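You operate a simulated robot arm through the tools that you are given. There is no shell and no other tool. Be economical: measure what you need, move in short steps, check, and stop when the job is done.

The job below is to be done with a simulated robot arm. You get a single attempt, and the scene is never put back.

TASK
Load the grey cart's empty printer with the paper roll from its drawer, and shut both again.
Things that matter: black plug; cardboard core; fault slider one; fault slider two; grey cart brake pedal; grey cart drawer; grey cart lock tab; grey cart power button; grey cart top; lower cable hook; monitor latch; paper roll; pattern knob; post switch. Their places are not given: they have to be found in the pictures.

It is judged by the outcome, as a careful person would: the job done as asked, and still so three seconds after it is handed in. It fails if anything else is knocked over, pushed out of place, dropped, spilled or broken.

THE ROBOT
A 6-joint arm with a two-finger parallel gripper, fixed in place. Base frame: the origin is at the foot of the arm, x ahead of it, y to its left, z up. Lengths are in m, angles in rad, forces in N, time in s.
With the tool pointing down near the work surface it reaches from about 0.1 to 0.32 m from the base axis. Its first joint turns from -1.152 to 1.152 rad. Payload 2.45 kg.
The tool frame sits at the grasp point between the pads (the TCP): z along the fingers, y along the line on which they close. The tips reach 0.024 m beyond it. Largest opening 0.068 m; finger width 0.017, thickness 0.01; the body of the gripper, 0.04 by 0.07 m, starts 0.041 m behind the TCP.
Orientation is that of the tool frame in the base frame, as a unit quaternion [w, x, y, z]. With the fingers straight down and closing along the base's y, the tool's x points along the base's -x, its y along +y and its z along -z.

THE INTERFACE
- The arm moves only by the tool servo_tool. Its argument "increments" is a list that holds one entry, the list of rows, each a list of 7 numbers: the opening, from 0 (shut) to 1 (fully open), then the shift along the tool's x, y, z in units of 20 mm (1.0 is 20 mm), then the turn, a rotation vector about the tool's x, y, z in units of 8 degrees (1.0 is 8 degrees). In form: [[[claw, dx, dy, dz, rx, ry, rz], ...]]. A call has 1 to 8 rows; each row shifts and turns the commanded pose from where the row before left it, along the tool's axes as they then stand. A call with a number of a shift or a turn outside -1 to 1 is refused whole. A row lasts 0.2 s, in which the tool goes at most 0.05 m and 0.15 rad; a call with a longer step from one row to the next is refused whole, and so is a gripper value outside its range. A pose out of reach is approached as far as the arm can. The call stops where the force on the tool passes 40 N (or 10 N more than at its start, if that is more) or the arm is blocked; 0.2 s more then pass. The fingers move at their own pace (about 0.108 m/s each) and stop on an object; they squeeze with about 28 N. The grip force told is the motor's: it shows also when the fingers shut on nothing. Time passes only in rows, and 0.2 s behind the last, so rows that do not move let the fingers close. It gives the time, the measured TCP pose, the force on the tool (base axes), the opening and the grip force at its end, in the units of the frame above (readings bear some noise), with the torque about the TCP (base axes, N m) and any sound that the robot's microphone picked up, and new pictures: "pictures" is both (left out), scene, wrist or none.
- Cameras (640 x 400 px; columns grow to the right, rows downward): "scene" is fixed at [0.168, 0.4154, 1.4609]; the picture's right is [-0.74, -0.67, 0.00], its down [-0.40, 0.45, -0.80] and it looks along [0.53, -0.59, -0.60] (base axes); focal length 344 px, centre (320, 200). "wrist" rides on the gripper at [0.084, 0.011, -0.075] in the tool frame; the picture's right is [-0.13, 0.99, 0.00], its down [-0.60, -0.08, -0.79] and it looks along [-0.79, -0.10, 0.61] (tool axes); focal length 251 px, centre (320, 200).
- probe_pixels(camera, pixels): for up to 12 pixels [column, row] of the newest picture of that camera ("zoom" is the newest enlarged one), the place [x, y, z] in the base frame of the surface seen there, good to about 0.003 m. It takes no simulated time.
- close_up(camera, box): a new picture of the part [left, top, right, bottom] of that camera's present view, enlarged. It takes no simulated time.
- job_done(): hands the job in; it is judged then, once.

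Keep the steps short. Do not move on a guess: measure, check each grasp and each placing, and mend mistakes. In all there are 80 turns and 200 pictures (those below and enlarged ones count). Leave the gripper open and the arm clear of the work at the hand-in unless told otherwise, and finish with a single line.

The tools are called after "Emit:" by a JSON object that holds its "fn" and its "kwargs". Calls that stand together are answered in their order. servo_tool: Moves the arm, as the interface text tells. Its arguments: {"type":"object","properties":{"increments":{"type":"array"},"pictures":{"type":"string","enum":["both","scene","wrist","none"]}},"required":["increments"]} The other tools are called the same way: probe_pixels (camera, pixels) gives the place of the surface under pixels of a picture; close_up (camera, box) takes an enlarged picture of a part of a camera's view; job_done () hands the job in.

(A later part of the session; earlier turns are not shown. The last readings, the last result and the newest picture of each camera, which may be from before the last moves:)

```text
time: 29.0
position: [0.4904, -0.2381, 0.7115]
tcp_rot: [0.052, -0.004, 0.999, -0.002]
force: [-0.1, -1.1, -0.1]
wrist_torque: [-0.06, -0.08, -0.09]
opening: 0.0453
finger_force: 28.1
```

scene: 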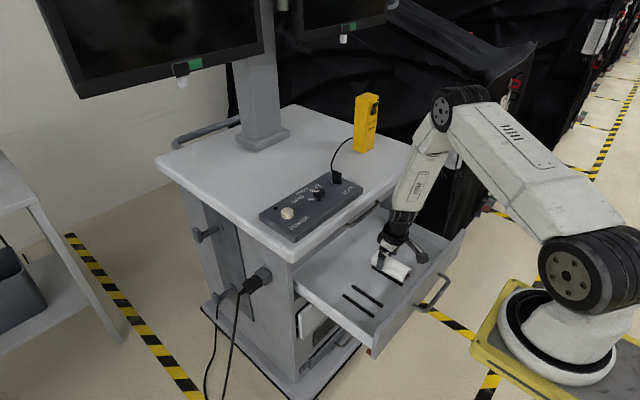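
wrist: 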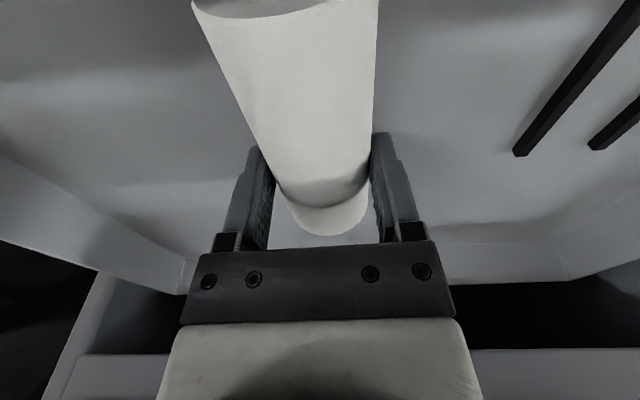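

Grip is firm at 45 mm. I'll lift straight up, backing off slightly to clear the counter edge.

Emit:
{"fn": "servo_tool", "kwargs": {"increments": [[[0, 0, 0, -0.5, 0, 0, 0], [0, 0, 0, -0.8, 0, 0, 0], [0, 0, 0, -0.9, 0, 0, 0], [0, 0, 0, -0.9, 0, 0, 0], [0, 0, 0, -0.9, 0, 0, 0], [0, 0, 0, -0.9, 0, 0, 0], [0, 0, 0, -0.9, 0, 0, 0], [0, 0, 0, -0.9, 0, 0, 0]]], "pictures": "both"}}

```text
time: 30.8
position: [0.4755, -0.2383, 0.8442]
tcp_rot: [0.051, -0.004, 0.999, 0.0]
force: [-0.6, -0.4, -1.5]
wrist_torque: [0.0, -0.06, -0.02]
opening: 0.0452
finger_force: 28.1
```

scene: 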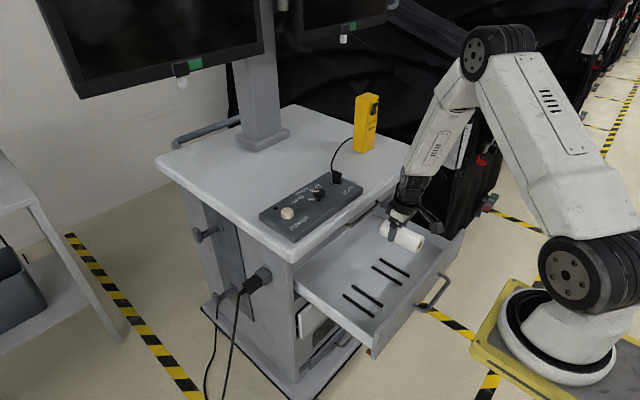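
wrist: 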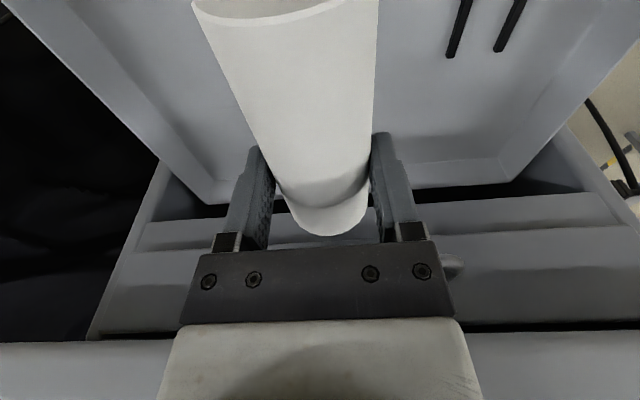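

The roll is clear of the drawer. There is no cradle on the cart top, so I'll stand it on end there while I shut the drawer. I'll rise to z≈1.05 and shift to y≈-0.30.

Emit:
{"fn": "servo_tool", "kwargs": {"increments": [[[0, 0, -0.4, -0.95, 0, 0, 0], [0, 0, -0.4, -0.95, 0, 0, 0], [0, 0, -0.4, -0.95, 0, 0, 0], [0, 0, -0.4, -0.95, 0, 0, 0], [0, 0, -0.4, -0.95, 0, 0, 0], [0, 0, -0.4, -0.95, 0, 0, 0], [0, 0, -0.4, -0.95, 0, 0, 0], [0, 0, -0.4, -0.95, 0, 0, 0]]], "pictures": "none"}}

Emit:
{"fn": "servo_tool", "kwargs": {"increments": [[[0, 0, 0, -1, 0, 0, 0], [0, 0, 0, -1, 0, 0, 0], [0, -0.1, 0, -0.3, 0, -1, 0], [0, 0, 0, 0, 0, -1, 0], [0, 0, 0, 0, 0, -1, 0], [0, 0, 0, 0, 0, -1, 0]]], "pictures": "scene"}}

```text
time: 32.6
position: [0.46, -0.3008, 0.997]
tcp_rot: [0.053, -0.004, 0.999, -0.001]
force: [-0.6, -0.4, -1.4]
wrist_torque: [-0.02, -0.02, -0.02]
opening: 0.0453
finger_force: 27.9
```

```text
time: 34.0
position: [0.4567, -0.2987, 1.0421]
tcp_rot: [0.326, -0.004, 0.946, -0.001]
force: [-0.7, 1.0, -1.6]
wrist_torque: [0.0, 0.01, -0.01]
opening: 0.045
finger_force: 27.8
```

scene: 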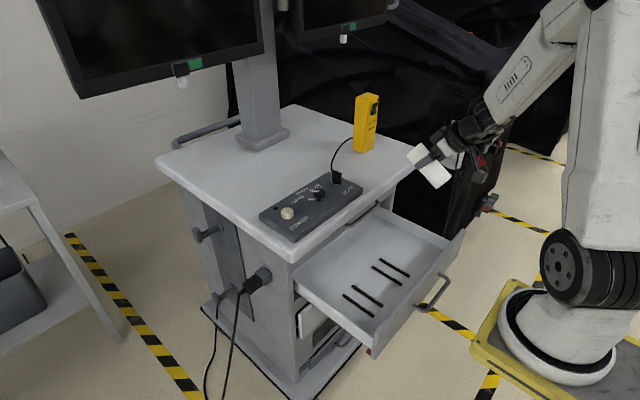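

Pitch is 38°. I'll continue to 90° with a small forward shift.

Emit:
{"fn": "servo_tool", "kwargs": {"increments": [[[0, 0, 0, 0.2, 0, -1, 0], [0, 0, 0, 0.2, 0, -1, 0], [0, 0, 0, 0.2, 0, -1, 0], [0, 0, 0, 0.2, 0, -1, 0], [0, 0, 0, 0.2, 0, -1, 0], [0, 0, 0, 0.2, 0, -1, 0], [0, 0, 0, 0, 0, -0.5, 0]]], "pictures": "both"}}

```text
time: 35.6
position: [0.4771, -0.3016, 1.0306]
tcp_rot: [0.707, -0.004, 0.707, 0.003]
force: [-0.1, 0.4, -1.9]
wrist_torque: [-0.01, 0.01, -0.02]
opening: 0.0452
finger_force: 28.1
```

scene: 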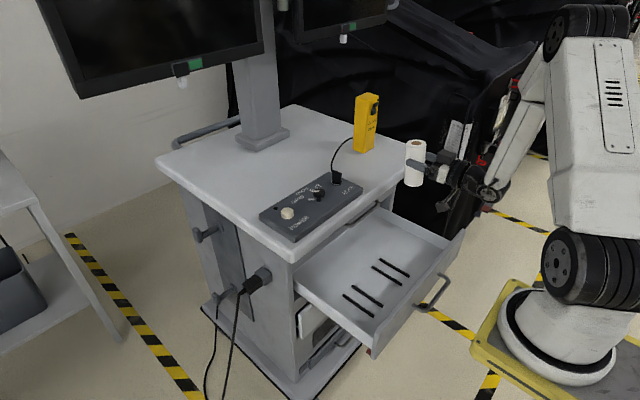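
wrist: 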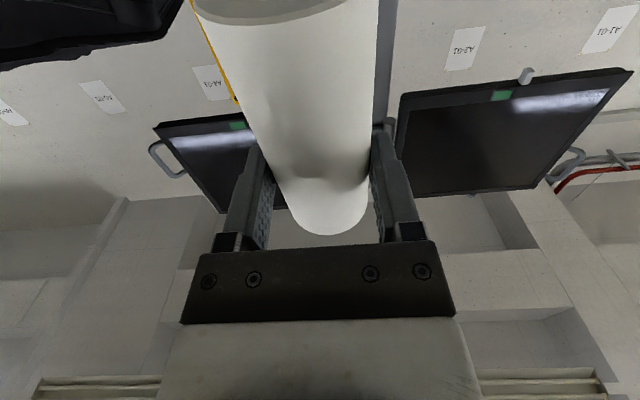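

Exactly horizontal and the roll is upright. I'll probe the roll's bottom, the camera box and the counter where it will stand.

Emit:
{"fn": "probe_pixels", "kwargs": {"camera": "scene", "pixels": [[412, 186], [416, 144], [410, 150], [442, 208], [395, 160], [385, 170], [400, 150], [360, 185], [365, 152], [370, 180]]}}

Emit:
{"fn": "close_up", "kwargs": {"camera": "scene", "box": [340, 120, 500, 230]}}

```text
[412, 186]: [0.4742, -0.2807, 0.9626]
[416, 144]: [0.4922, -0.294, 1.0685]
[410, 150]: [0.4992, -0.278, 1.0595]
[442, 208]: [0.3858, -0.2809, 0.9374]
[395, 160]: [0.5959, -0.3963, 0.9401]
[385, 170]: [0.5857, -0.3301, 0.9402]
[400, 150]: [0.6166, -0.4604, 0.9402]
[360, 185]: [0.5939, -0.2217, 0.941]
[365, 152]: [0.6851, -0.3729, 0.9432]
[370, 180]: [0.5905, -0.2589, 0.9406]
```

```text
3.64 times, centred on (420, 175) of scene
```

zoom: 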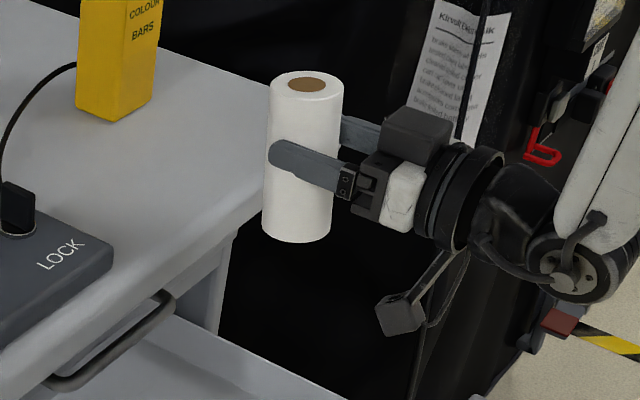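

Counter top is at z=0.940, the roll bottom is about 0.961 and the camera box hangs 5–9 cm behind the roll. I'll move forward 0.115 m, keeping the camera just short of the counter edge, then check.

Emit:
{"fn": "servo_tool", "kwargs": {"increments": [[[0, 0, 0, 0.9, 0, 0, 0], [0, 0, 0, 0.9, 0, 0, 0], [0, 0, 0, 0.9, 0, 0, 0], [0, 0, 0, 0.9, 0, 0, 0], [0, 0, 0, 0.9, 0, 0, 0], [0, 0, 0, 0.9, 0, 0, 0], [0, 0, 0, 0.35, 0, 0, 0]]], "pictures": "scene"}}

Emit:
{"fn": "close_up", "kwargs": {"camera": "scene", "box": [320, 110, 480, 220]}}

```text
time: 37.2
position: [0.5928, -0.3012, 1.029]
tcp_rot: [0.707, -0.004, 0.708, 0.001]
force: [0.0, -0.2, -1.9]
wrist_torque: [0.04, 0.02, -0.04]
opening: 0.0452
finger_force: 27.7
```

scene: 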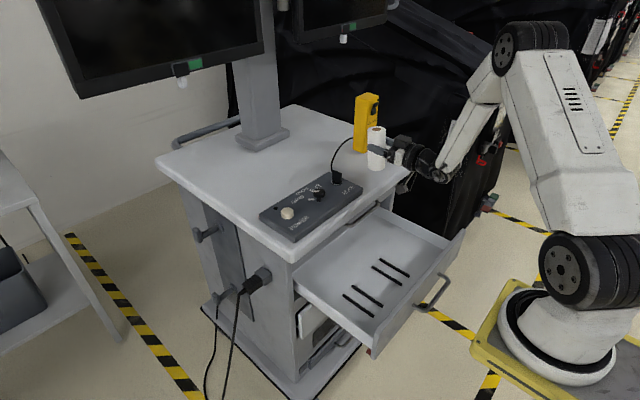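

```text
3.64 times, centred on (400, 165) of scene
```

zoom: 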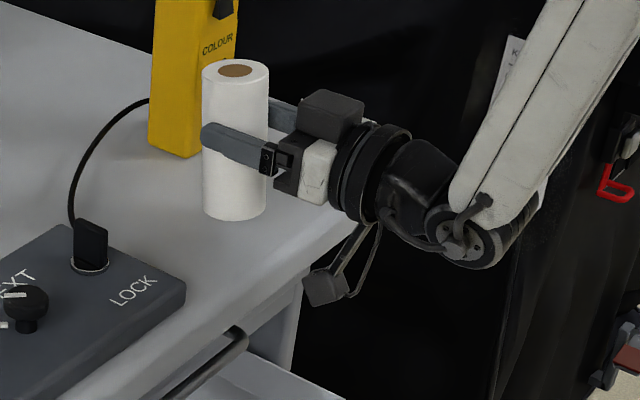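

Clear. I'll lower slowly, about 2 cm, watching the vertical force for contact.

Emit:
{"fn": "servo_tool", "kwargs": {"increments": [[[0, 0.25, 0, 0, 0, 0, 0], [0, 0.25, 0, 0, 0, 0, 0], [0, 0.25, 0, 0, 0, 0, 0], [0, 0.1, 0, 0, 0, 0, 0], [0, 0, 0, 0, 0, 0, 0]]], "pictures": "scene"}}

Emit:
{"fn": "close_up", "kwargs": {"camera": "scene", "box": [340, 110, 440, 190]}}

```text
time: 38.4
position: [0.5933, -0.3009, 1.012]
tcp_rot: [0.707, -0.005, 0.707, 0.001]
force: [-0.5, 0.4, 1.8]
wrist_torque: [0.01, -0.03, 0.01]
opening: 0.0453
finger_force: 27.5
```

scene: 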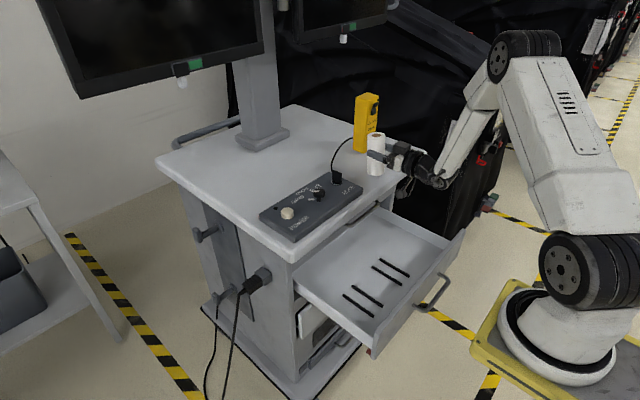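

```text
5.00 times, centred on (390, 150) of scene
```

zoom: 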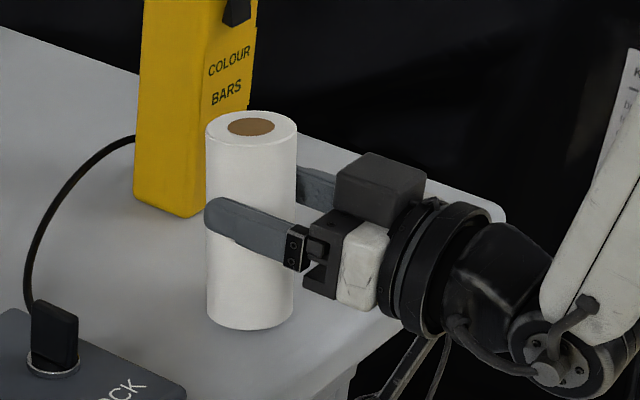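

Force went from -1.9 to +1.8 N, so the roll is resting on the counter. I'll open, wait, then back straight out.

Emit:
{"fn": "servo_tool", "kwargs": {"increments": [[[0.8, 0, 0, 0, 0, 0, 0], [1, 0, 0, 0, 0, 0, 0], [1, 0, 0, -0.4, 0, 0, 0], [1, 0, 0, -0.8, 0, 0, 0], [1, 0, 0, -0.9, 0, 0, 0], [1, 0, 0, -0.9, 0, 0, 0], [1, 0, 0, -0.9, 0, 0, 0], [1, 0, 0, -0.9, 0, 0, 0]]], "pictures": "scene"}}

Emit:
{"fn": "probe_pixels", "kwargs": {"camera": "scene", "pixels": [[375, 160], [376, 135], [450, 235], [360, 330], [440, 300]]}}

```text
time: 40.2
position: [0.4959, -0.3008, 1.013]
tcp_rot: [0.707, -0.004, 0.707, 0.001]
force: [0.3, -0.4, 0.4]
wrist_torque: [0.03, 0.03, -0.02]
opening: 0.0679
finger_force: 0.1
```

scene: 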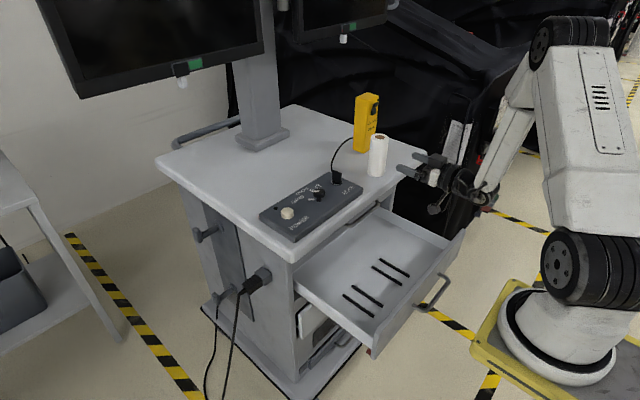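

```text
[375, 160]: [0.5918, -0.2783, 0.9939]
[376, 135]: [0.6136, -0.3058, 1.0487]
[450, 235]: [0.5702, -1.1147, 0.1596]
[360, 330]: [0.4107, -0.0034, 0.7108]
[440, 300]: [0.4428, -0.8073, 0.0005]
```

The roll stands steadily at (0.60, -0.30). Next I'll shut the drawer by standing the tool upright and pushing the front face from outside, above the handle bar. First I'll pitch back to vertical.

Emit:
{"fn": "servo_tool", "kwargs": {"increments": [[[1, 0, 0.4, -0.4, 0, 1, 0], [1, 0, 0.4, -0.4, 0, 1, 0], [1, 0, 0.4, -0.3, 0, 1, 0], [1, 0, 0.4, 0, 0, 1, 0], [1, 0, 0.4, 0, 0, 1, 0], [1, 0, 0.4, 0, 0, 1, 0], [1, 0, 0.4, 0, 0, 1, 0], [1, 0, 0.4, 0, 0, 1, 0]]], "pictures": "none"}}

Emit:
{"fn": "servo_tool", "kwargs": {"increments": [[[0.6, 0.3, 0.3, 0, 0, 1, 0], [0.6, 0.4, 0.3, 0, 0, 1, 0], [0.6, 0.5, 0, 0, 0, 1, 0], [0.6, 0.8, 0, 0.3, 0, 0.25, 0], [0.6, 0.9, 0, 0.5, 0, 0, 0], [0.6, 0.9, 0, 0.5, 0, 0, 0], [0.6, 0.9, 0, 0.5, 0, 0, 0], [0.6, 0.9, 0, 0.5, 0, 0, 0]]], "pictures": "both"}}

```text
time: 42.0
position: [0.4724, -0.2376, 1.0159]
tcp_rot: [0.226, -0.005, 0.974, -0.001]
force: [0.7, 0.3, -1.1]
wrist_torque: [0.03, 0.0, -0.01]
opening: 0.0682
finger_force: 0.0
```

```text
time: 43.8
position: [0.3627, -0.2258, 0.963]
tcp_rot: [0.0, -0.005, 1.0, -0.001]
force: [-0.1, 0.0, 0.1]
wrist_torque: [-0.02, 0.03, 0.01]
opening: 0.0411
finger_force: 0.0
```

scene: 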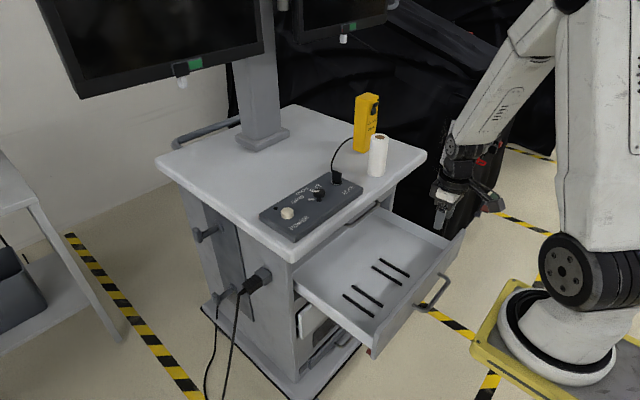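
wrist: 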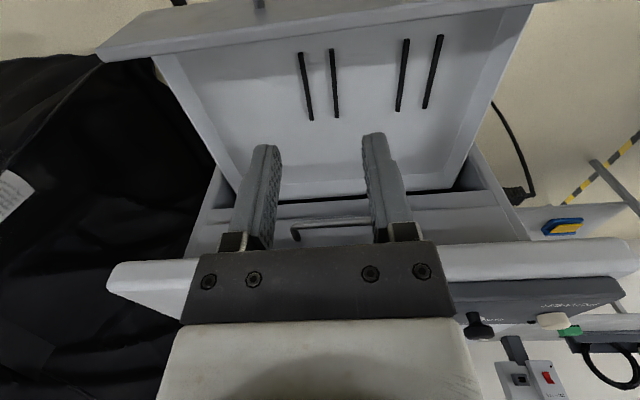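

Tool is vertical. I'll go back to x≈0.325, then down in front of the drawer face.

Emit:
{"fn": "servo_tool", "kwargs": {"increments": [[[0.6, 0.95, 0.3, 0, 0, 0, 0], [0.6, 0.95, 0.2, 0.9, 0, 0, 0], [0.6, 0, 0, 1, 0, 0, 0], [0.6, 0, 0, 1, 0, 0, 0], [0.6, 0, 0, 1, 0, 0, 0], [0.6, 0, 0, 1, 0, 0, 0], [0.6, 0, 0, 1, 0, 0, 0], [0.6, 0, 0, 1, 0, 0, 0]]], "pictures": "both"}}

```text
time: 45.6
position: [0.325, -0.2168, 0.8241]
tcp_rot: [0.0, -0.004, 1.0, -0.002]
force: [0.1, 0.0, -0.7]
wrist_torque: [0.02, -0.01, 0.02]
opening: 0.041
finger_force: 0.1
```

scene: 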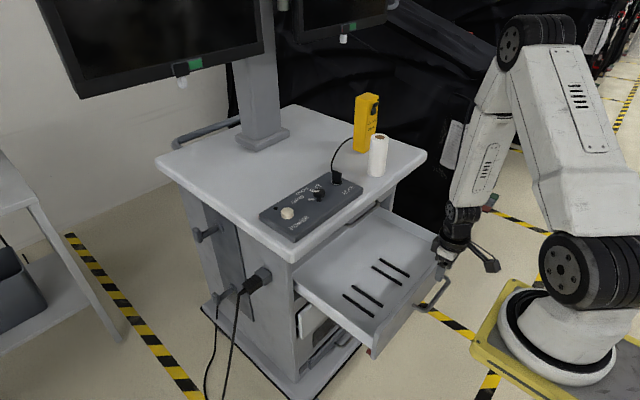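
wrist: 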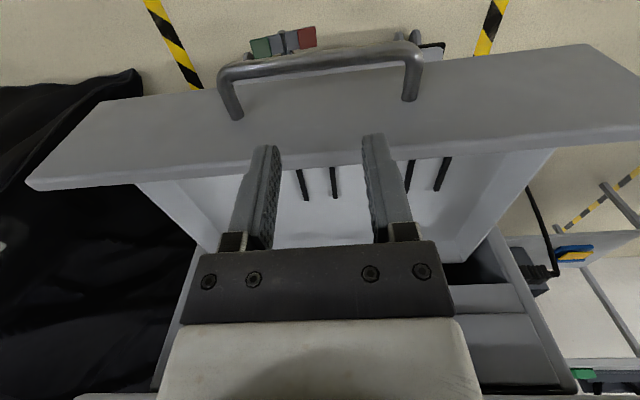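

I'll lower 66 mm so the tips stay above the bar, then push the face in about 0.12 m.

Emit:
{"fn": "servo_tool", "kwargs": {"increments": [[[0.6, 0, 0, 1, 0, 0, 0], [0.6, 0, 0, 1, 0, 0, 0], [0.6, 0, 0, 1, 0, 0, 0], [0.6, 0, 0, 0.3, 0, 0, 0], [0.6, -0.6, 0, 0, 0, 0, 0], [0.6, -0.8, 0, 0, 0, 0, 0], [0.6, -0.9, 0, 0, 0, 0, 0], [0.6, -0.9, 0, 0, 0, 0, 0]]], "pictures": "scene"}}

```text
time: 47.4
position: [0.3916, -0.2186, 0.7581]
tcp_rot: [-0.001, -0.004, 1.0, -0.002]
force: [0.0, 0.0, 0.4]
wrist_torque: [-0.01, -0.03, 0.01]
opening: 0.0408
finger_force: 0.1
```

scene: 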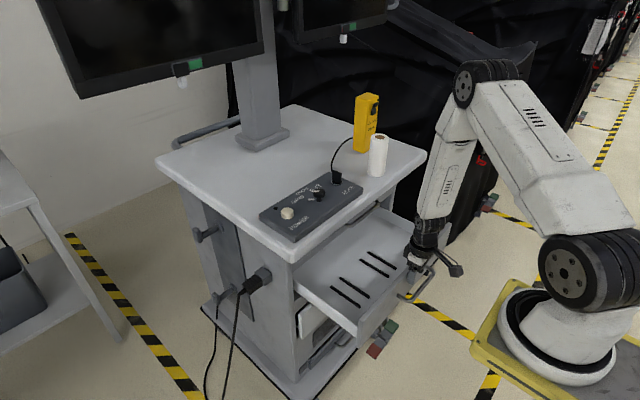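

The drawer is following. I'll continue pushing while pitching the tool forward, so that it will fit under the counter.

Emit:
{"fn": "servo_tool", "kwargs": {"increments": [[[0.6, -0.8, 0, 0, 0, -1, 0], [0.6, -0.79, 0, 0.11, 0, -1, 0], [0.6, -0.77, 0, 0.22, 0, -1, 0], [0.6, -0.73, 0, 0.325, 0, -1, 0], [0.6, -0.68, 0, 0.42, 0, -1, 0], [0.6, -0.61, 0, 0.51, 0, -1, 0], [0.6, -0.535, 0, 0.595, 0, -1, 0]]], "pictures": "both"}}

```text
time: 49.0
position: [0.4786, -0.216, 0.7401]
tcp_rot: [0.329, 0.006, 0.944, 0.038]
force: [-0.5, -0.4, 0.2]
wrist_torque: [-0.01, -0.01, 0.01]
opening: 0.0408
finger_force: 0.1
out of reach, approached as far as the arm can: row 1, 2, 3, 6, 7
```

scene: 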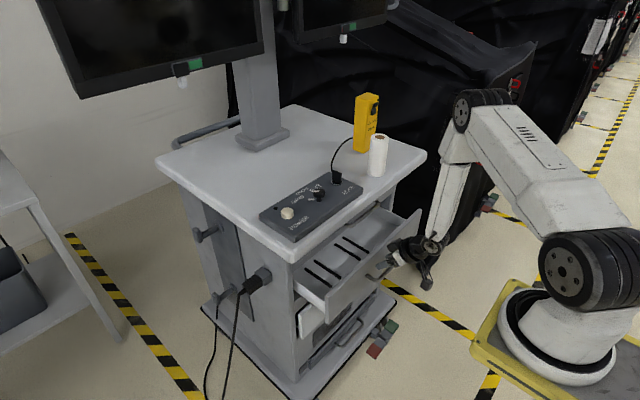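
wrist: 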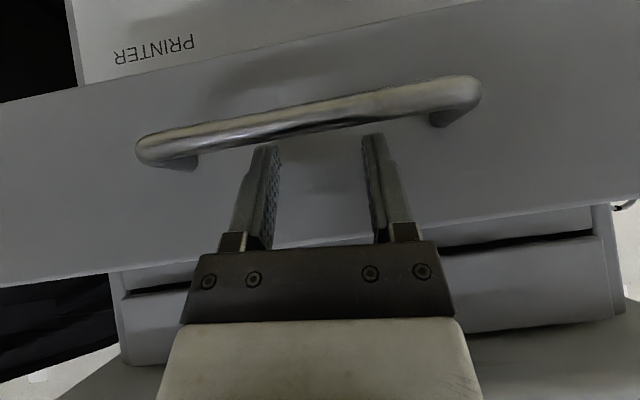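

Pitch is 38° and the drawer is about two-thirds shut. I'll raise a little and continue pitching and pushing.

Emit:
{"fn": "servo_tool", "kwargs": {"increments": [[[0.6, -0.719, 0, 0.054, 0, -1, 0], [0.6, -0.772, 0, 0.367, 0, -1, 0], [0.6, -0.61, 0, 0.669, 0, -1, 0], [0.6, -0.42, 0, 0.795, 0, 0, 0], [0.6, -0.42, 0, 0.795, 0, 0, 0]]], "pictures": "both"}}

```text
time: 50.2
position: [0.5779, -0.2336, 0.7611]
tcp_rot: [0.519, 0.012, 0.854, 0.03]
force: [-0.4, -1.1, -0.1]
wrist_torque: [0.0, -0.01, 0.0]
opening: 0.0407
finger_force: 0.0
out of reach, approached as far as the arm can: row 1, 2, 3
```

scene: 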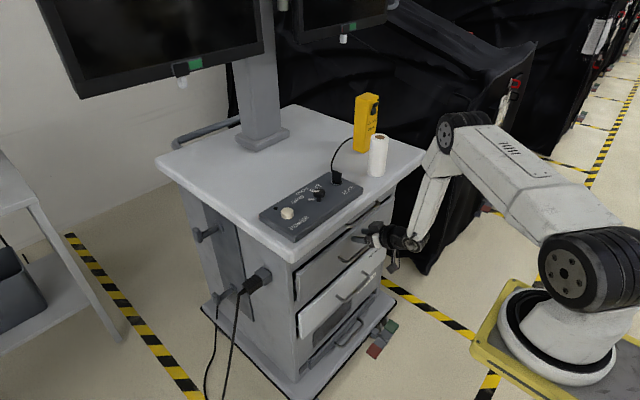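
wrist: 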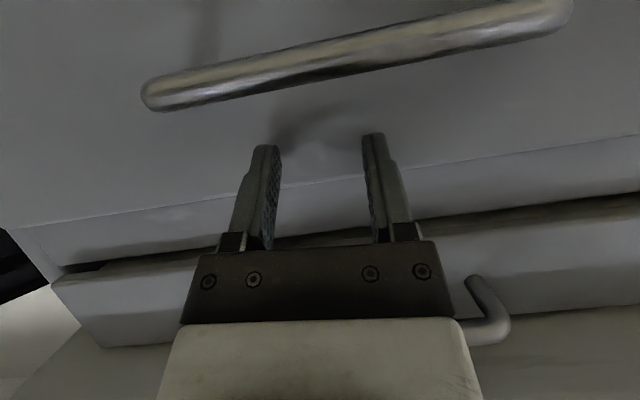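

Nearly shut. I'll probe how far the front stands out.

Emit:
{"fn": "probe_pixels", "kwargs": {"camera": "wrist", "pixels": [[150, 180], [320, 160], [450, 130], [330, 50], [150, 230]]}}

```text
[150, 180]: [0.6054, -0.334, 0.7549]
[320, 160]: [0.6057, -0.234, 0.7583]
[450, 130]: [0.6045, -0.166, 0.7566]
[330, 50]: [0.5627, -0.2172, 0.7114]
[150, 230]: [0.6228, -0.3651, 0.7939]
```

The face is back at x=0.605, same as at the start. I'll give a 6 mm confirming push and then retreat.

Emit:
{"fn": "servo_tool", "kwargs": {"increments": [[[0.6, -0.12, 0, 0.26, 0, 0, 0], [0.6, 0, 0, 0, 0, 0, 0]]], "pictures": "none"}}

Emit:
{"fn": "servo_tool", "kwargs": {"increments": [[[0.6, 0.1, 0, -0.9, 0, 0, 0], [0.6, 0, 0, -0.9, 0, 0, 0], [0.6, 0, 0, -0.9, 0, 0, 0], [0.6, 0, 0, -0.9, 0, 0, 0]]], "pictures": "wrist"}}

```text
time: 50.7
position: [0.579, -0.2327, 0.7573]
tcp_rot: [0.516, 0.018, 0.856, 0.031]
force: [-8.4, -0.2, 4.1]
wrist_torque: [-0.07, -0.06, -0.2]
opening: 0.0404
finger_force: 0.1
stopped in row 2: the force on the tool passed its limit at 50 N (the readings are from after the stop); the commanded pose is now the measured one
```

```text
time: 51.7
position: [0.5233, -0.2436, 0.7912]
tcp_rot: [0.515, 0.017, 0.856, 0.035]
force: [0.3, -0.3, -0.4]
wrist_torque: [0.0, 0.01, -0.01]
opening: 0.0408
finger_force: 0.1
out of reach, approached as far as the arm can: row 4
```

wrist: 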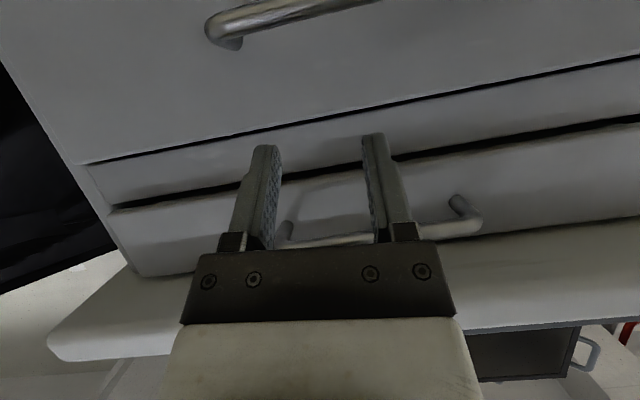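

The drawer is firmly shut: resistance built up at once and the face is at 0.605. Next is the printer's handle (bar z≈0.54). I'll roll the tool 90° again, levelling the small tilt.

Emit:
{"fn": "servo_tool", "kwargs": {"increments": [[[0.6, 0, 0, 0, 0.3, 0, 0], [0.6, 0, 0, 0, 0, 0, 1], [0.6, 0, 0, 0, 0, 0, 1], [0.6, 0, 0, 0, 0, 0, 1], [0.6, 0, 0, 0, 0, 0, 1], [0.6, 0, 0, 0, 0, 0, 1], [0.6, 0, 0, 0, 0, 0, 1], [0.6, 0, 0, 0, 0, 0, 1]]], "pictures": "none"}}

Emit:
{"fn": "servo_tool", "kwargs": {"increments": [[[0.6, 0, 0, 0, 0, 0, 1], [0.6, 0, 0, 0, 0, 0, 1], [0.6, 0, 0, 0, 0, 0, 1], [0.6, 0, 0, 0, 0, 0, 0.78], [0.6, 0, 0, -1, 0, 0, 0], [0.6, 0, 0, -1, 0, 0, 0], [0.6, 0, 0, -0.5, 0, 0, 0]]], "pictures": "both"}}

```text
time: 53.5
position: [0.5305, -0.2538, 0.7939]
tcp_rot: [0.448, 0.427, 0.743, 0.254]
force: [0.3, 0.0, 0.6]
wrist_torque: [0.0, -0.01, -0.02]
opening: 0.041
finger_force: 0.0
out of reach, approached as far as the arm can: row 1
```

```text
time: 55.1
position: [0.4885, -0.2541, 0.8158]
tcp_rot: [0.367, 0.605, 0.607, 0.362]
force: [0.2, 0.6, 0.0]
wrist_torque: [0.0, 0.02, 0.04]
opening: 0.0409
finger_force: 0.0
```

scene: 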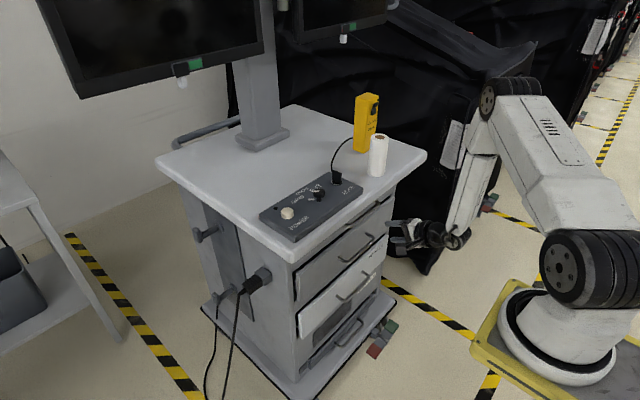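
wrist: 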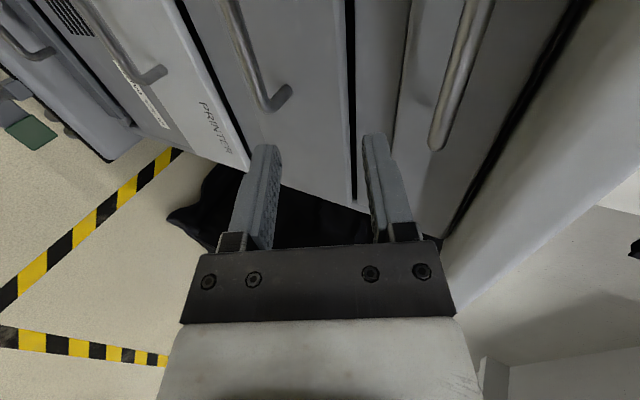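

Tool aligned. I'll go down to in front of the printer's handle, checking reach as I go.

Emit:
{"fn": "servo_tool", "kwargs": {"increments": [[[0.6, 0.177, -0.945, 0.5, 0, 0, 0], [0.6, 0.177, -0.945, 0.5, 0, 0, 0], [0.6, 0.177, -0.945, 0.5, 0, 0, 0], [0.6, 0.177, -0.945, 0.5, 0, 0, 0], [0.6, 0.177, -0.945, 0.5, 0, 0, 0], [0.6, 0.177, -0.945, 0.5, 0, 0, 0], [0.6, 0.177, -0.945, 0.5, 0, 0, 0], [0.6, 0.177, -0.945, 0.5, 0, 0, 0]]], "pictures": "none"}}

Emit:
{"fn": "servo_tool", "kwargs": {"increments": [[[0.6, 0.177, -0.945, 0.6, 0, 0, 0], [0.6, 0.177, -0.945, 0.6, 0, 0, 0], [0.6, 0.177, -0.945, 0.6, 0, 0, 0]]], "pictures": "both"}}

```text
time: 56.9
position: [0.4876, -0.2277, 0.6459]
tcp_rot: [0.366, 0.606, 0.607, 0.361]
force: [-0.3, 0.4, -1.2]
wrist_torque: [0.02, 0.01, 0.01]
opening: 0.0409
finger_force: 0.1
```

```text
time: 57.7
position: [0.4923, -0.219, 0.5794]
tcp_rot: [0.367, 0.605, 0.607, 0.361]
force: [-0.5, 0.4, -0.8]
wrist_torque: [-0.04, 0.01, 0.02]
opening: 0.0407
finger_force: 0.0
```

scene: 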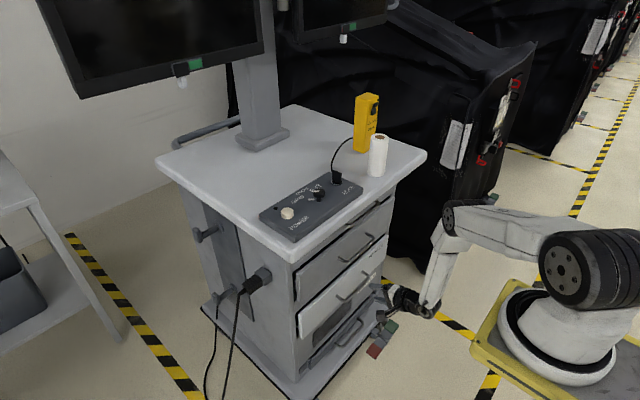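
wrist: 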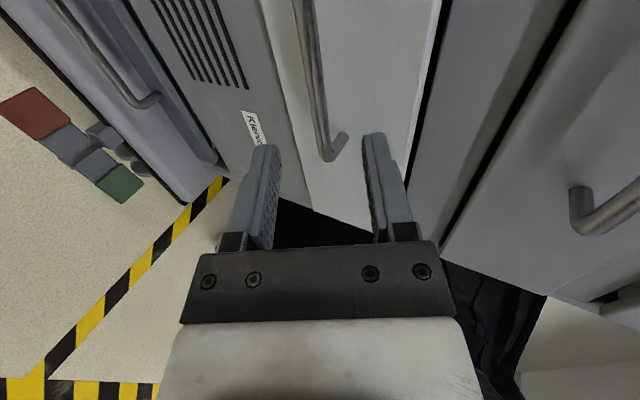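

In reach. I'll probe the printer bar.

Emit:
{"fn": "probe_pixels", "kwargs": {"camera": "wrist", "pixels": [[310, 50], [315, 90], [320, 130], [328, 152], [350, 60], [270, 60], [425, 60]]}}

```text
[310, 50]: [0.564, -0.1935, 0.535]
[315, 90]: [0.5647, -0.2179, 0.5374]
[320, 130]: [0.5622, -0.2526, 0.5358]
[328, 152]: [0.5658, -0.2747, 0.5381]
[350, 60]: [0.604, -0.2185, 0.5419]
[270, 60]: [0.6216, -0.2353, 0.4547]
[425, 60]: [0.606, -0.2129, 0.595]
```

I'll advance 81 mm onto the bar with a narrower opening and close.

Emit:
{"fn": "servo_tool", "kwargs": {"increments": [[[0.42, 0.04, -0.02, 0.8, 0, 0, 0], [0.42, 0.04, -0.02, 0.8, 0, 0, 0], [0.42, 0.04, -0.02, 0.8, 0, 0, 0], [0.42, 0.04, -0.02, 0.8, 0, 0, 0], [0.42, 0.04, -0.02, 0.8, 0, 0, 0], [0, 0, 0, 0, 0, 0, 0], [0, 0, 0, 0, 0, 0, 0]]], "pictures": "wrist"}}

```text
time: 59.3
position: [0.5619, -0.2125, 0.5395]
tcp_rot: [0.366, 0.606, 0.607, 0.361]
force: [-1.3, -0.6, -5.2]
wrist_torque: [0.07, 0.0, -0.4]
opening: 0.0119
finger_force: 31.7
```

wrist: 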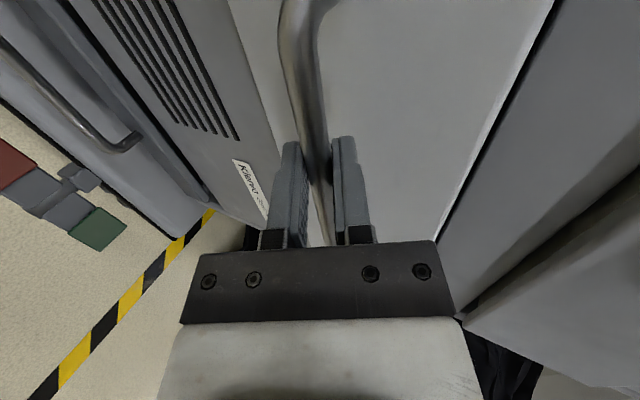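

Bar gripped. I'll pull 2 cm straight back and read the resistance.

Emit:
{"fn": "servo_tool", "kwargs": {"increments": [[[0, 0, -0.24, -0.44, 0, 0, 0], [0, 0, -0.24, -0.44, 0, 0, 0], [0, 0, 0, 0, 0, 0, 0]]], "pictures": "both"}}

```text
time: 60.1
position: [0.5422, -0.2133, 0.539]
tcp_rot: [0.366, 0.605, 0.607, 0.361]
force: [1.6, 1.0, -3.6]
wrist_torque: [0.11, 0.02, -0.45]
opening: 0.0116
finger_force: 32.7
```

scene: 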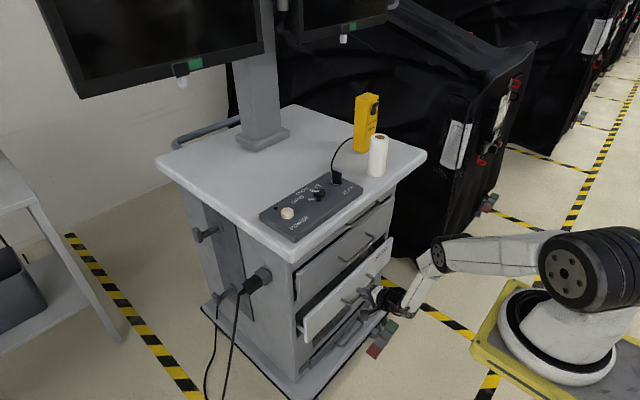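
wrist: 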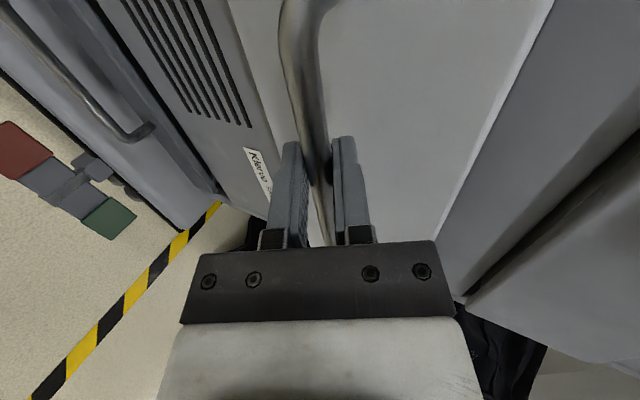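

It slides out like a drawer. I'll pull 0.16 m further.

Emit:
{"fn": "servo_tool", "kwargs": {"increments": [[[0, 0, -0.46, -0.88, 0, 0, 0], [0, 0, -0.46, -0.88, 0, 0, 0], [0, 0, -0.46, -0.88, 0, 0, 0], [0, 0, -0.46, -0.88, 0, 0, 0], [0, 0, -0.46, -0.88, 0, 0, 0], [0, 0, -0.46, -0.88, 0, 0, 0], [0, 0, -0.46, -0.88, 0, 0, 0], [0, 0, -0.46, -0.88, 0, 0, 0]]], "pictures": "both"}}

Emit:
{"fn": "close_up", "kwargs": {"camera": "scene", "box": [290, 220, 450, 340]}}

```text
time: 61.9
position: [0.3816, -0.2136, 0.5386]
tcp_rot: [0.363, 0.607, 0.607, 0.362]
force: [1.6, 9.4, -25.1]
wrist_torque: [0.49, 0.15, 0.5]
opening: 0.0119
finger_force: 31.9
```

scene: 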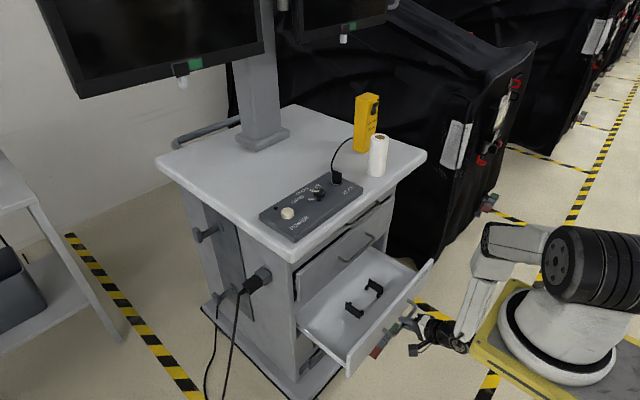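
wrist: 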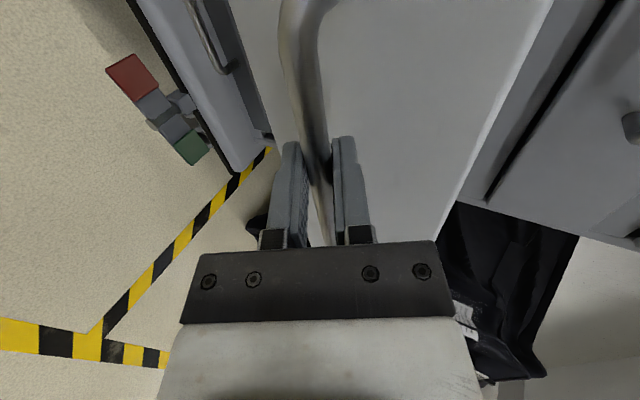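

```text
3.33 times, centred on (370, 280) of scene
```

zoom: 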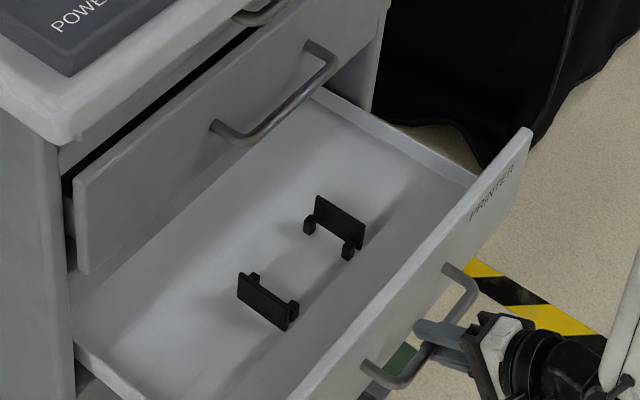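

The printer tray holds a cradle: two upright black plates with small posts. I'll measure it to learn the roll's direction and seat.

Emit:
{"fn": "close_up", "kwargs": {"camera": "scene", "box": [335, 265, 395, 325]}}

Emit:
{"fn": "probe_pixels", "kwargs": {"camera": "scene", "pixels": [[386, 283], [398, 295], [392, 284], [383, 288], [395, 296], [363, 303], [376, 316], [370, 314], [366, 302], [378, 311], [372, 294], [378, 300]]}}

```text
6.67 times, centred on (365, 295) of scene
```

zoom: 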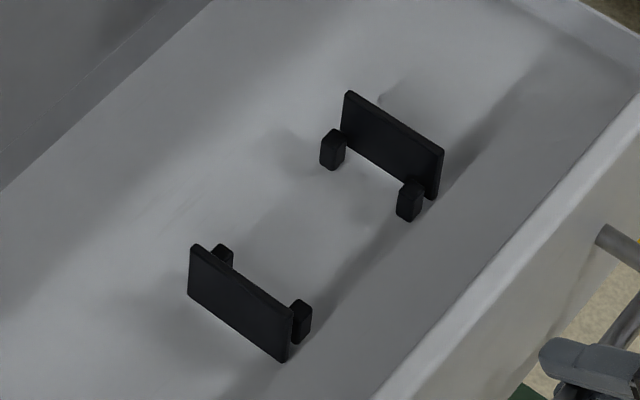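

```text
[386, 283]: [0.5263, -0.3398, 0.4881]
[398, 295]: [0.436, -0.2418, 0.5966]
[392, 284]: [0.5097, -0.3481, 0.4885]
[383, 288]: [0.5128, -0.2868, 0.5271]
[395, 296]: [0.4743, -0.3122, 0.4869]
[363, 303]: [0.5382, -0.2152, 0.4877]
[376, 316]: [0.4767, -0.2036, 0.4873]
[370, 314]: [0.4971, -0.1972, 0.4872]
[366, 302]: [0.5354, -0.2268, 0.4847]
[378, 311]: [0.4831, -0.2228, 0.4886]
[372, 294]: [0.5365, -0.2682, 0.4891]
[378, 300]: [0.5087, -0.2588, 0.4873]
```

I'll probe the cradle directly in the enlarged picture.

Emit:
{"fn": "probe_pixels", "kwargs": {"camera": "zoom", "pixels": [[350, 98], [440, 152], [392, 130], [392, 165], [333, 135], [410, 188], [195, 252], [287, 316], [240, 300], [222, 252], [302, 308], [300, 220]]}}

```text
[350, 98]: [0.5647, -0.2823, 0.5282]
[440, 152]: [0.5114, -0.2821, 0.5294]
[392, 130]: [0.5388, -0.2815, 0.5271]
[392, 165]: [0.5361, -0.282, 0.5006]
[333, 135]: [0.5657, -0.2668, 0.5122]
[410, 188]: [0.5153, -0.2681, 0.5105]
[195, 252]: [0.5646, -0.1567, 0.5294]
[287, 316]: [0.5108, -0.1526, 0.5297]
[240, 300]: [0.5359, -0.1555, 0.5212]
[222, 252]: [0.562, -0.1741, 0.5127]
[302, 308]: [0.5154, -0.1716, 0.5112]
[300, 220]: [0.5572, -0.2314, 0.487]
```

The cradle takes the roll along y: plates at y≈-0.280 and -0.160, posts at x≈0.515 and 0.566, floor z≈0.487. Seat centre is (0.540, -0.220). I'll pull the tray 9 cm further to bring the seat nearer.

Emit:
{"fn": "servo_tool", "kwargs": {"increments": [[[0, 0, -0.55, -0.8, 0, 0, 0], [0, 0, -0.47, -0.88, 0, 0, 0], [0, 0, -0.47, -0.88, 0, 0, 0], [0, 0, -0.47, -0.88, 0, 0, 0], [0, 0, -0.25, -0.44, 0, 0, 0], [0, 0, 0, 0, 0, 0, 0]]], "pictures": "scene"}}

```text
time: 62.5
position: [0.3681, -0.211, 0.539]
tcp_rot: [0.372, 0.608, 0.605, 0.354]
force: [0.0, -4.3, -6.9]
wrist_torque: [0.55, 0.05, 0.43]
opening: 0.0115
finger_force: 32.3
out of reach, approached as far as the arm can: row 1, 2, 3
stopped in row 3: the force on the tool passed its limit at 51 N (the readings are from after the stop); the commanded pose is now the measured one
```

scene: 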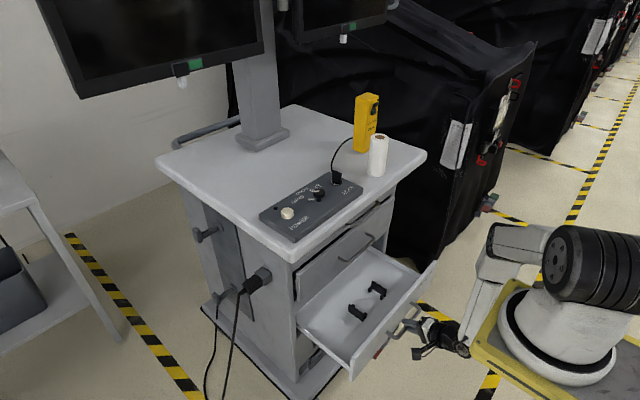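

The arm hit its reach limit at this pitch. I'll loosen the fingers around the bar, steepen the pitch, and then hook-pull further.

Emit:
{"fn": "servo_tool", "kwargs": {"increments": [[[0.33, 0, 0, 0, 0, 0, 0], [0.33, 0, 0, 0, 1, 0, 0], [0.33, 0, 0, 0, 1, 0, 0], [0.33, 0, 0, 0, 1, 0, 0], [0.33, 0, 0, 0, 1, 0, 0]]], "pictures": "wrist"}}

```text
time: 63.7
position: [0.3678, -0.2113, 0.539]
tcp_rot: [0.189, 0.688, 0.679, 0.175]
force: [0.5, -0.4, -0.4]
wrist_torque: [-0.02, 0.02, 0.02]
opening: 0.0225
finger_force: 0.0
```

wrist: 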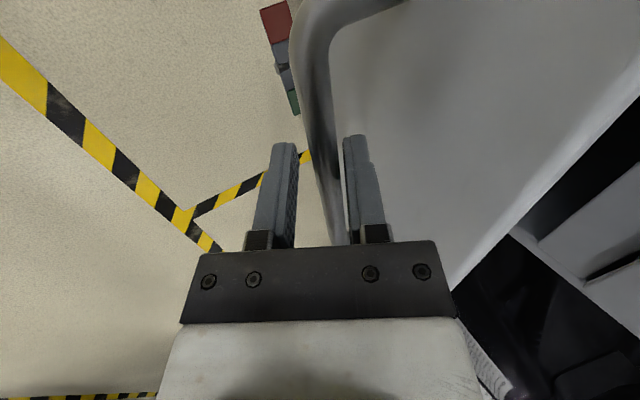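

Pitch is now 30° with the bar between the fingers. Pulling 9 cm further.

Emit:
{"fn": "servo_tool", "kwargs": {"increments": [[[0.33, 0, -0.5, -0.29, 0, 0, 0], [0.33, 0, -0.78, -0.45, 0, 0, 0], [0.33, 0, -0.78, -0.45, 0, 0, 0], [0.33, 0, -0.78, -0.45, 0, 0, 0], [0.33, 0, -0.78, -0.45, 0, 0, 0], [0.33, 0, -0.4, -0.23, 0, 0, 0]]], "pictures": "both"}}

```text
time: 64.6
position: [0.324, -0.2157, 0.5429]
tcp_rot: [0.202, 0.679, 0.683, 0.178]
force: [24.3, 11.2, 15.6]
wrist_torque: [0.33, -0.54, 0.24]
opening: 0.0451
finger_force: 14.2
stopped in row 4: the force on the tool passed its limit at 68 N (the readings are from after the stop); the commanded pose is now the measured one
```

scene: 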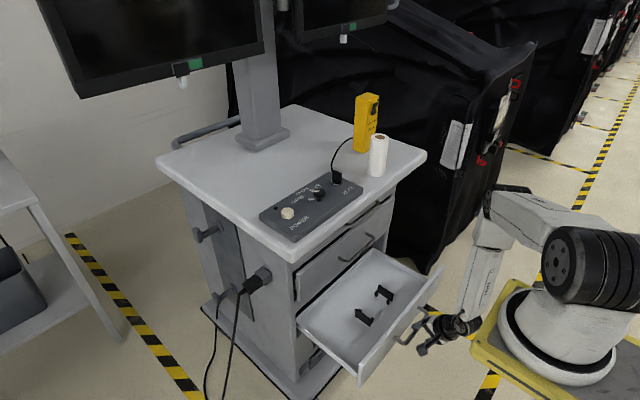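
wrist: 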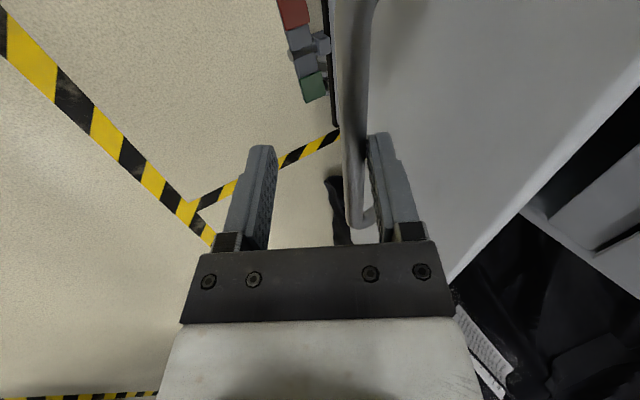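

The tray met its stop. I'll ease off 2 cm and measure the cradle and cart again.

Emit:
{"fn": "servo_tool", "kwargs": {"increments": [[[0.7, 0, 0.7, 0.4, 0, 0, 0], [0.7, 0, 0, 0, 0, 0, 0]]], "pictures": "scene"}}

Emit:
{"fn": "close_up", "kwargs": {"camera": "scene", "box": [345, 265, 405, 335]}}

Emit:
{"fn": "probe_pixels", "kwargs": {"camera": "scene", "pixels": [[385, 170], [360, 185], [425, 157], [375, 160], [377, 133], [287, 213], [336, 176], [440, 270], [360, 370]]}}

```text
time: 65.2
position: [0.3374, -0.2155, 0.5399]
tcp_rot: [0.198, 0.683, 0.681, 0.177]
force: [0.5, -0.6, -1.0]
wrist_torque: [0.04, 0.01, 0.03]
opening: 0.0477
finger_force: 0.1
```

scene: 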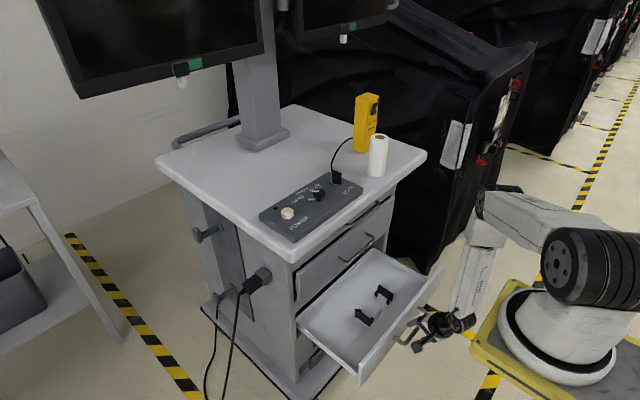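

```text
5.71 times, centred on (375, 300) of scene
```

zoom: 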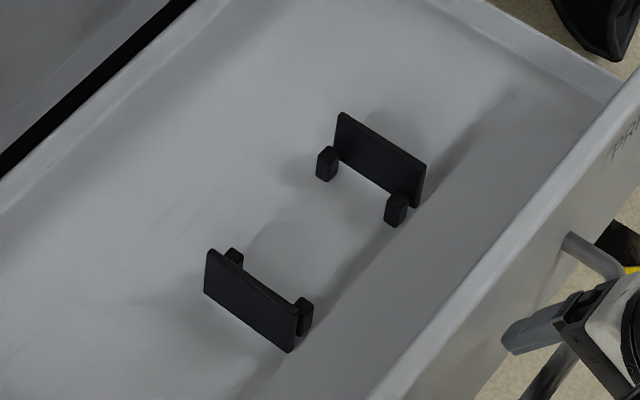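

```text
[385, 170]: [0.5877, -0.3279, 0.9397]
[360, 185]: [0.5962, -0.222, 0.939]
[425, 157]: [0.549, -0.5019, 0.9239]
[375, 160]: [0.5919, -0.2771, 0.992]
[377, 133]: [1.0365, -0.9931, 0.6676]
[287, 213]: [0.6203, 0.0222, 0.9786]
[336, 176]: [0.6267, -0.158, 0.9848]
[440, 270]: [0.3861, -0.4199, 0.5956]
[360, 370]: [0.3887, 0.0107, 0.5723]
```

Emit:
{"fn": "probe_pixels", "kwargs": {"camera": "zoom", "pixels": [[340, 118], [420, 166], [327, 152], [397, 200], [210, 256], [292, 312], [234, 254], [305, 303], [300, 230], [520, 190], [100, 100]]}}

```text
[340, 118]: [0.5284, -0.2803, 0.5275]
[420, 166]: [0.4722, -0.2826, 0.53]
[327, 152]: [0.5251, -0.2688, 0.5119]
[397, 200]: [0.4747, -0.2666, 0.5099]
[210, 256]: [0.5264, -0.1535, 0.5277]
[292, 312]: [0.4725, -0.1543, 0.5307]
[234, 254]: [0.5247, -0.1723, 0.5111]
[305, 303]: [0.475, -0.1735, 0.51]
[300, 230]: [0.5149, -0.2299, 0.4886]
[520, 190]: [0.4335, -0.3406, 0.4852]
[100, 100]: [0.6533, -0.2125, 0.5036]
```

The seat centre is now (0.500, -0.2185) with the tray at its stop. The cart and standing roll haven't moved. I'll leave the bar and rise clear to about (0.46, -0.30, 1.02).

Emit:
{"fn": "servo_tool", "kwargs": {"increments": [[[0.7, 0, 0, -1, 0, 0, 0], [0.7, 0, 0, -1, 0, 0, 0], [0.7, 0, 0, -1, 0, 0, 0], [0.7, 0, 0, -1, 0, 0, 0], [0.7, 0, 0, -1, 0, 0, 0], [1, -0.24, 0.97, -0.7, 0, 0, 0], [1, -0.24, 0.97, -0.7, 0, 0, 0], [1, -0.24, 0.97, -0.7, 0, 0, 0]]], "pictures": "none"}}

Emit:
{"fn": "servo_tool", "kwargs": {"increments": [[[1, -0.24, 0.97, -0.7, 0, 0, 0], [1, -0.24, 0.97, -0.7, 0, 0, 0], [1, -0.24, 0.97, -0.7, 0, 0, 0], [1, -0.24, 0.97, -0.7, 0, 0, 0], [1, -0.24, 0.97, -0.7, 0, 0, 0], [1, -0.24, 0.97, -0.7, 0, 0, 0], [1, -0.24, 0.97, -0.7, 0, 0, 0], [1, -0.24, 0.97, -0.7, 0, 0, 0]]], "pictures": "none"}}

Emit:
{"fn": "servo_tool", "kwargs": {"increments": [[[1, -0.24, 0.97, -0.7, 0, 0, 0], [1, -0.24, 0.97, -0.7, 0, 0, 0], [1, -0.24, 0.97, -0.7, 0, 0, 0], [1, -0.24, 0.97, -0.7, 0, 0, 0], [1, -0.24, 0.97, -0.7, 0, 0, 0], [1, -0.24, 0.97, -0.7, 0, 0, 0], [1, -0.24, 0.97, -0.7, 0, 0, 0]]], "pictures": "scene"}}

```text
time: 67.0
position: [0.3286, -0.2171, 0.6955]
tcp_rot: [0.198, 0.682, 0.681, 0.177]
force: [-0.3, 0.4, 0.3]
wrist_torque: [0.03, 0.01, 0.01]
opening: 0.0682
finger_force: 0.1
out of reach, approached as far as the arm can: row 4, 5
```

```text
time: 68.8
position: [0.4034, -0.2529, 0.8707]
tcp_rot: [0.198, 0.683, 0.681, 0.177]
force: [0.1, 1.0, 0.0]
wrist_torque: [0.01, -0.02, -0.03]
opening: 0.068
finger_force: 0.1
```

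```text
time: 70.4
position: [0.4691, -0.2792, 1.0247]
tcp_rot: [0.198, 0.683, 0.681, 0.176]
force: [-0.3, 0.5, -1.3]
wrist_torque: [-0.02, 0.0, -0.02]
opening: 0.0678
finger_force: 0.2
```

scene: 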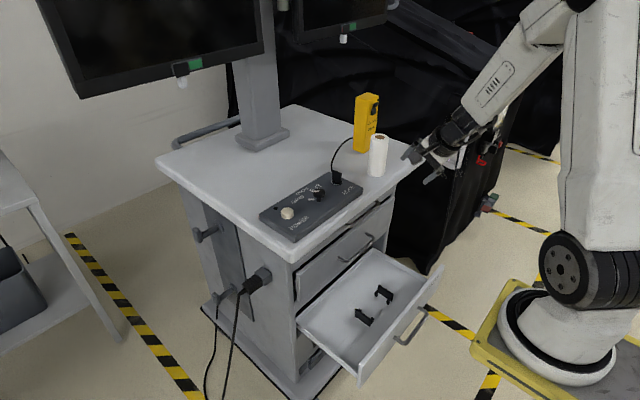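

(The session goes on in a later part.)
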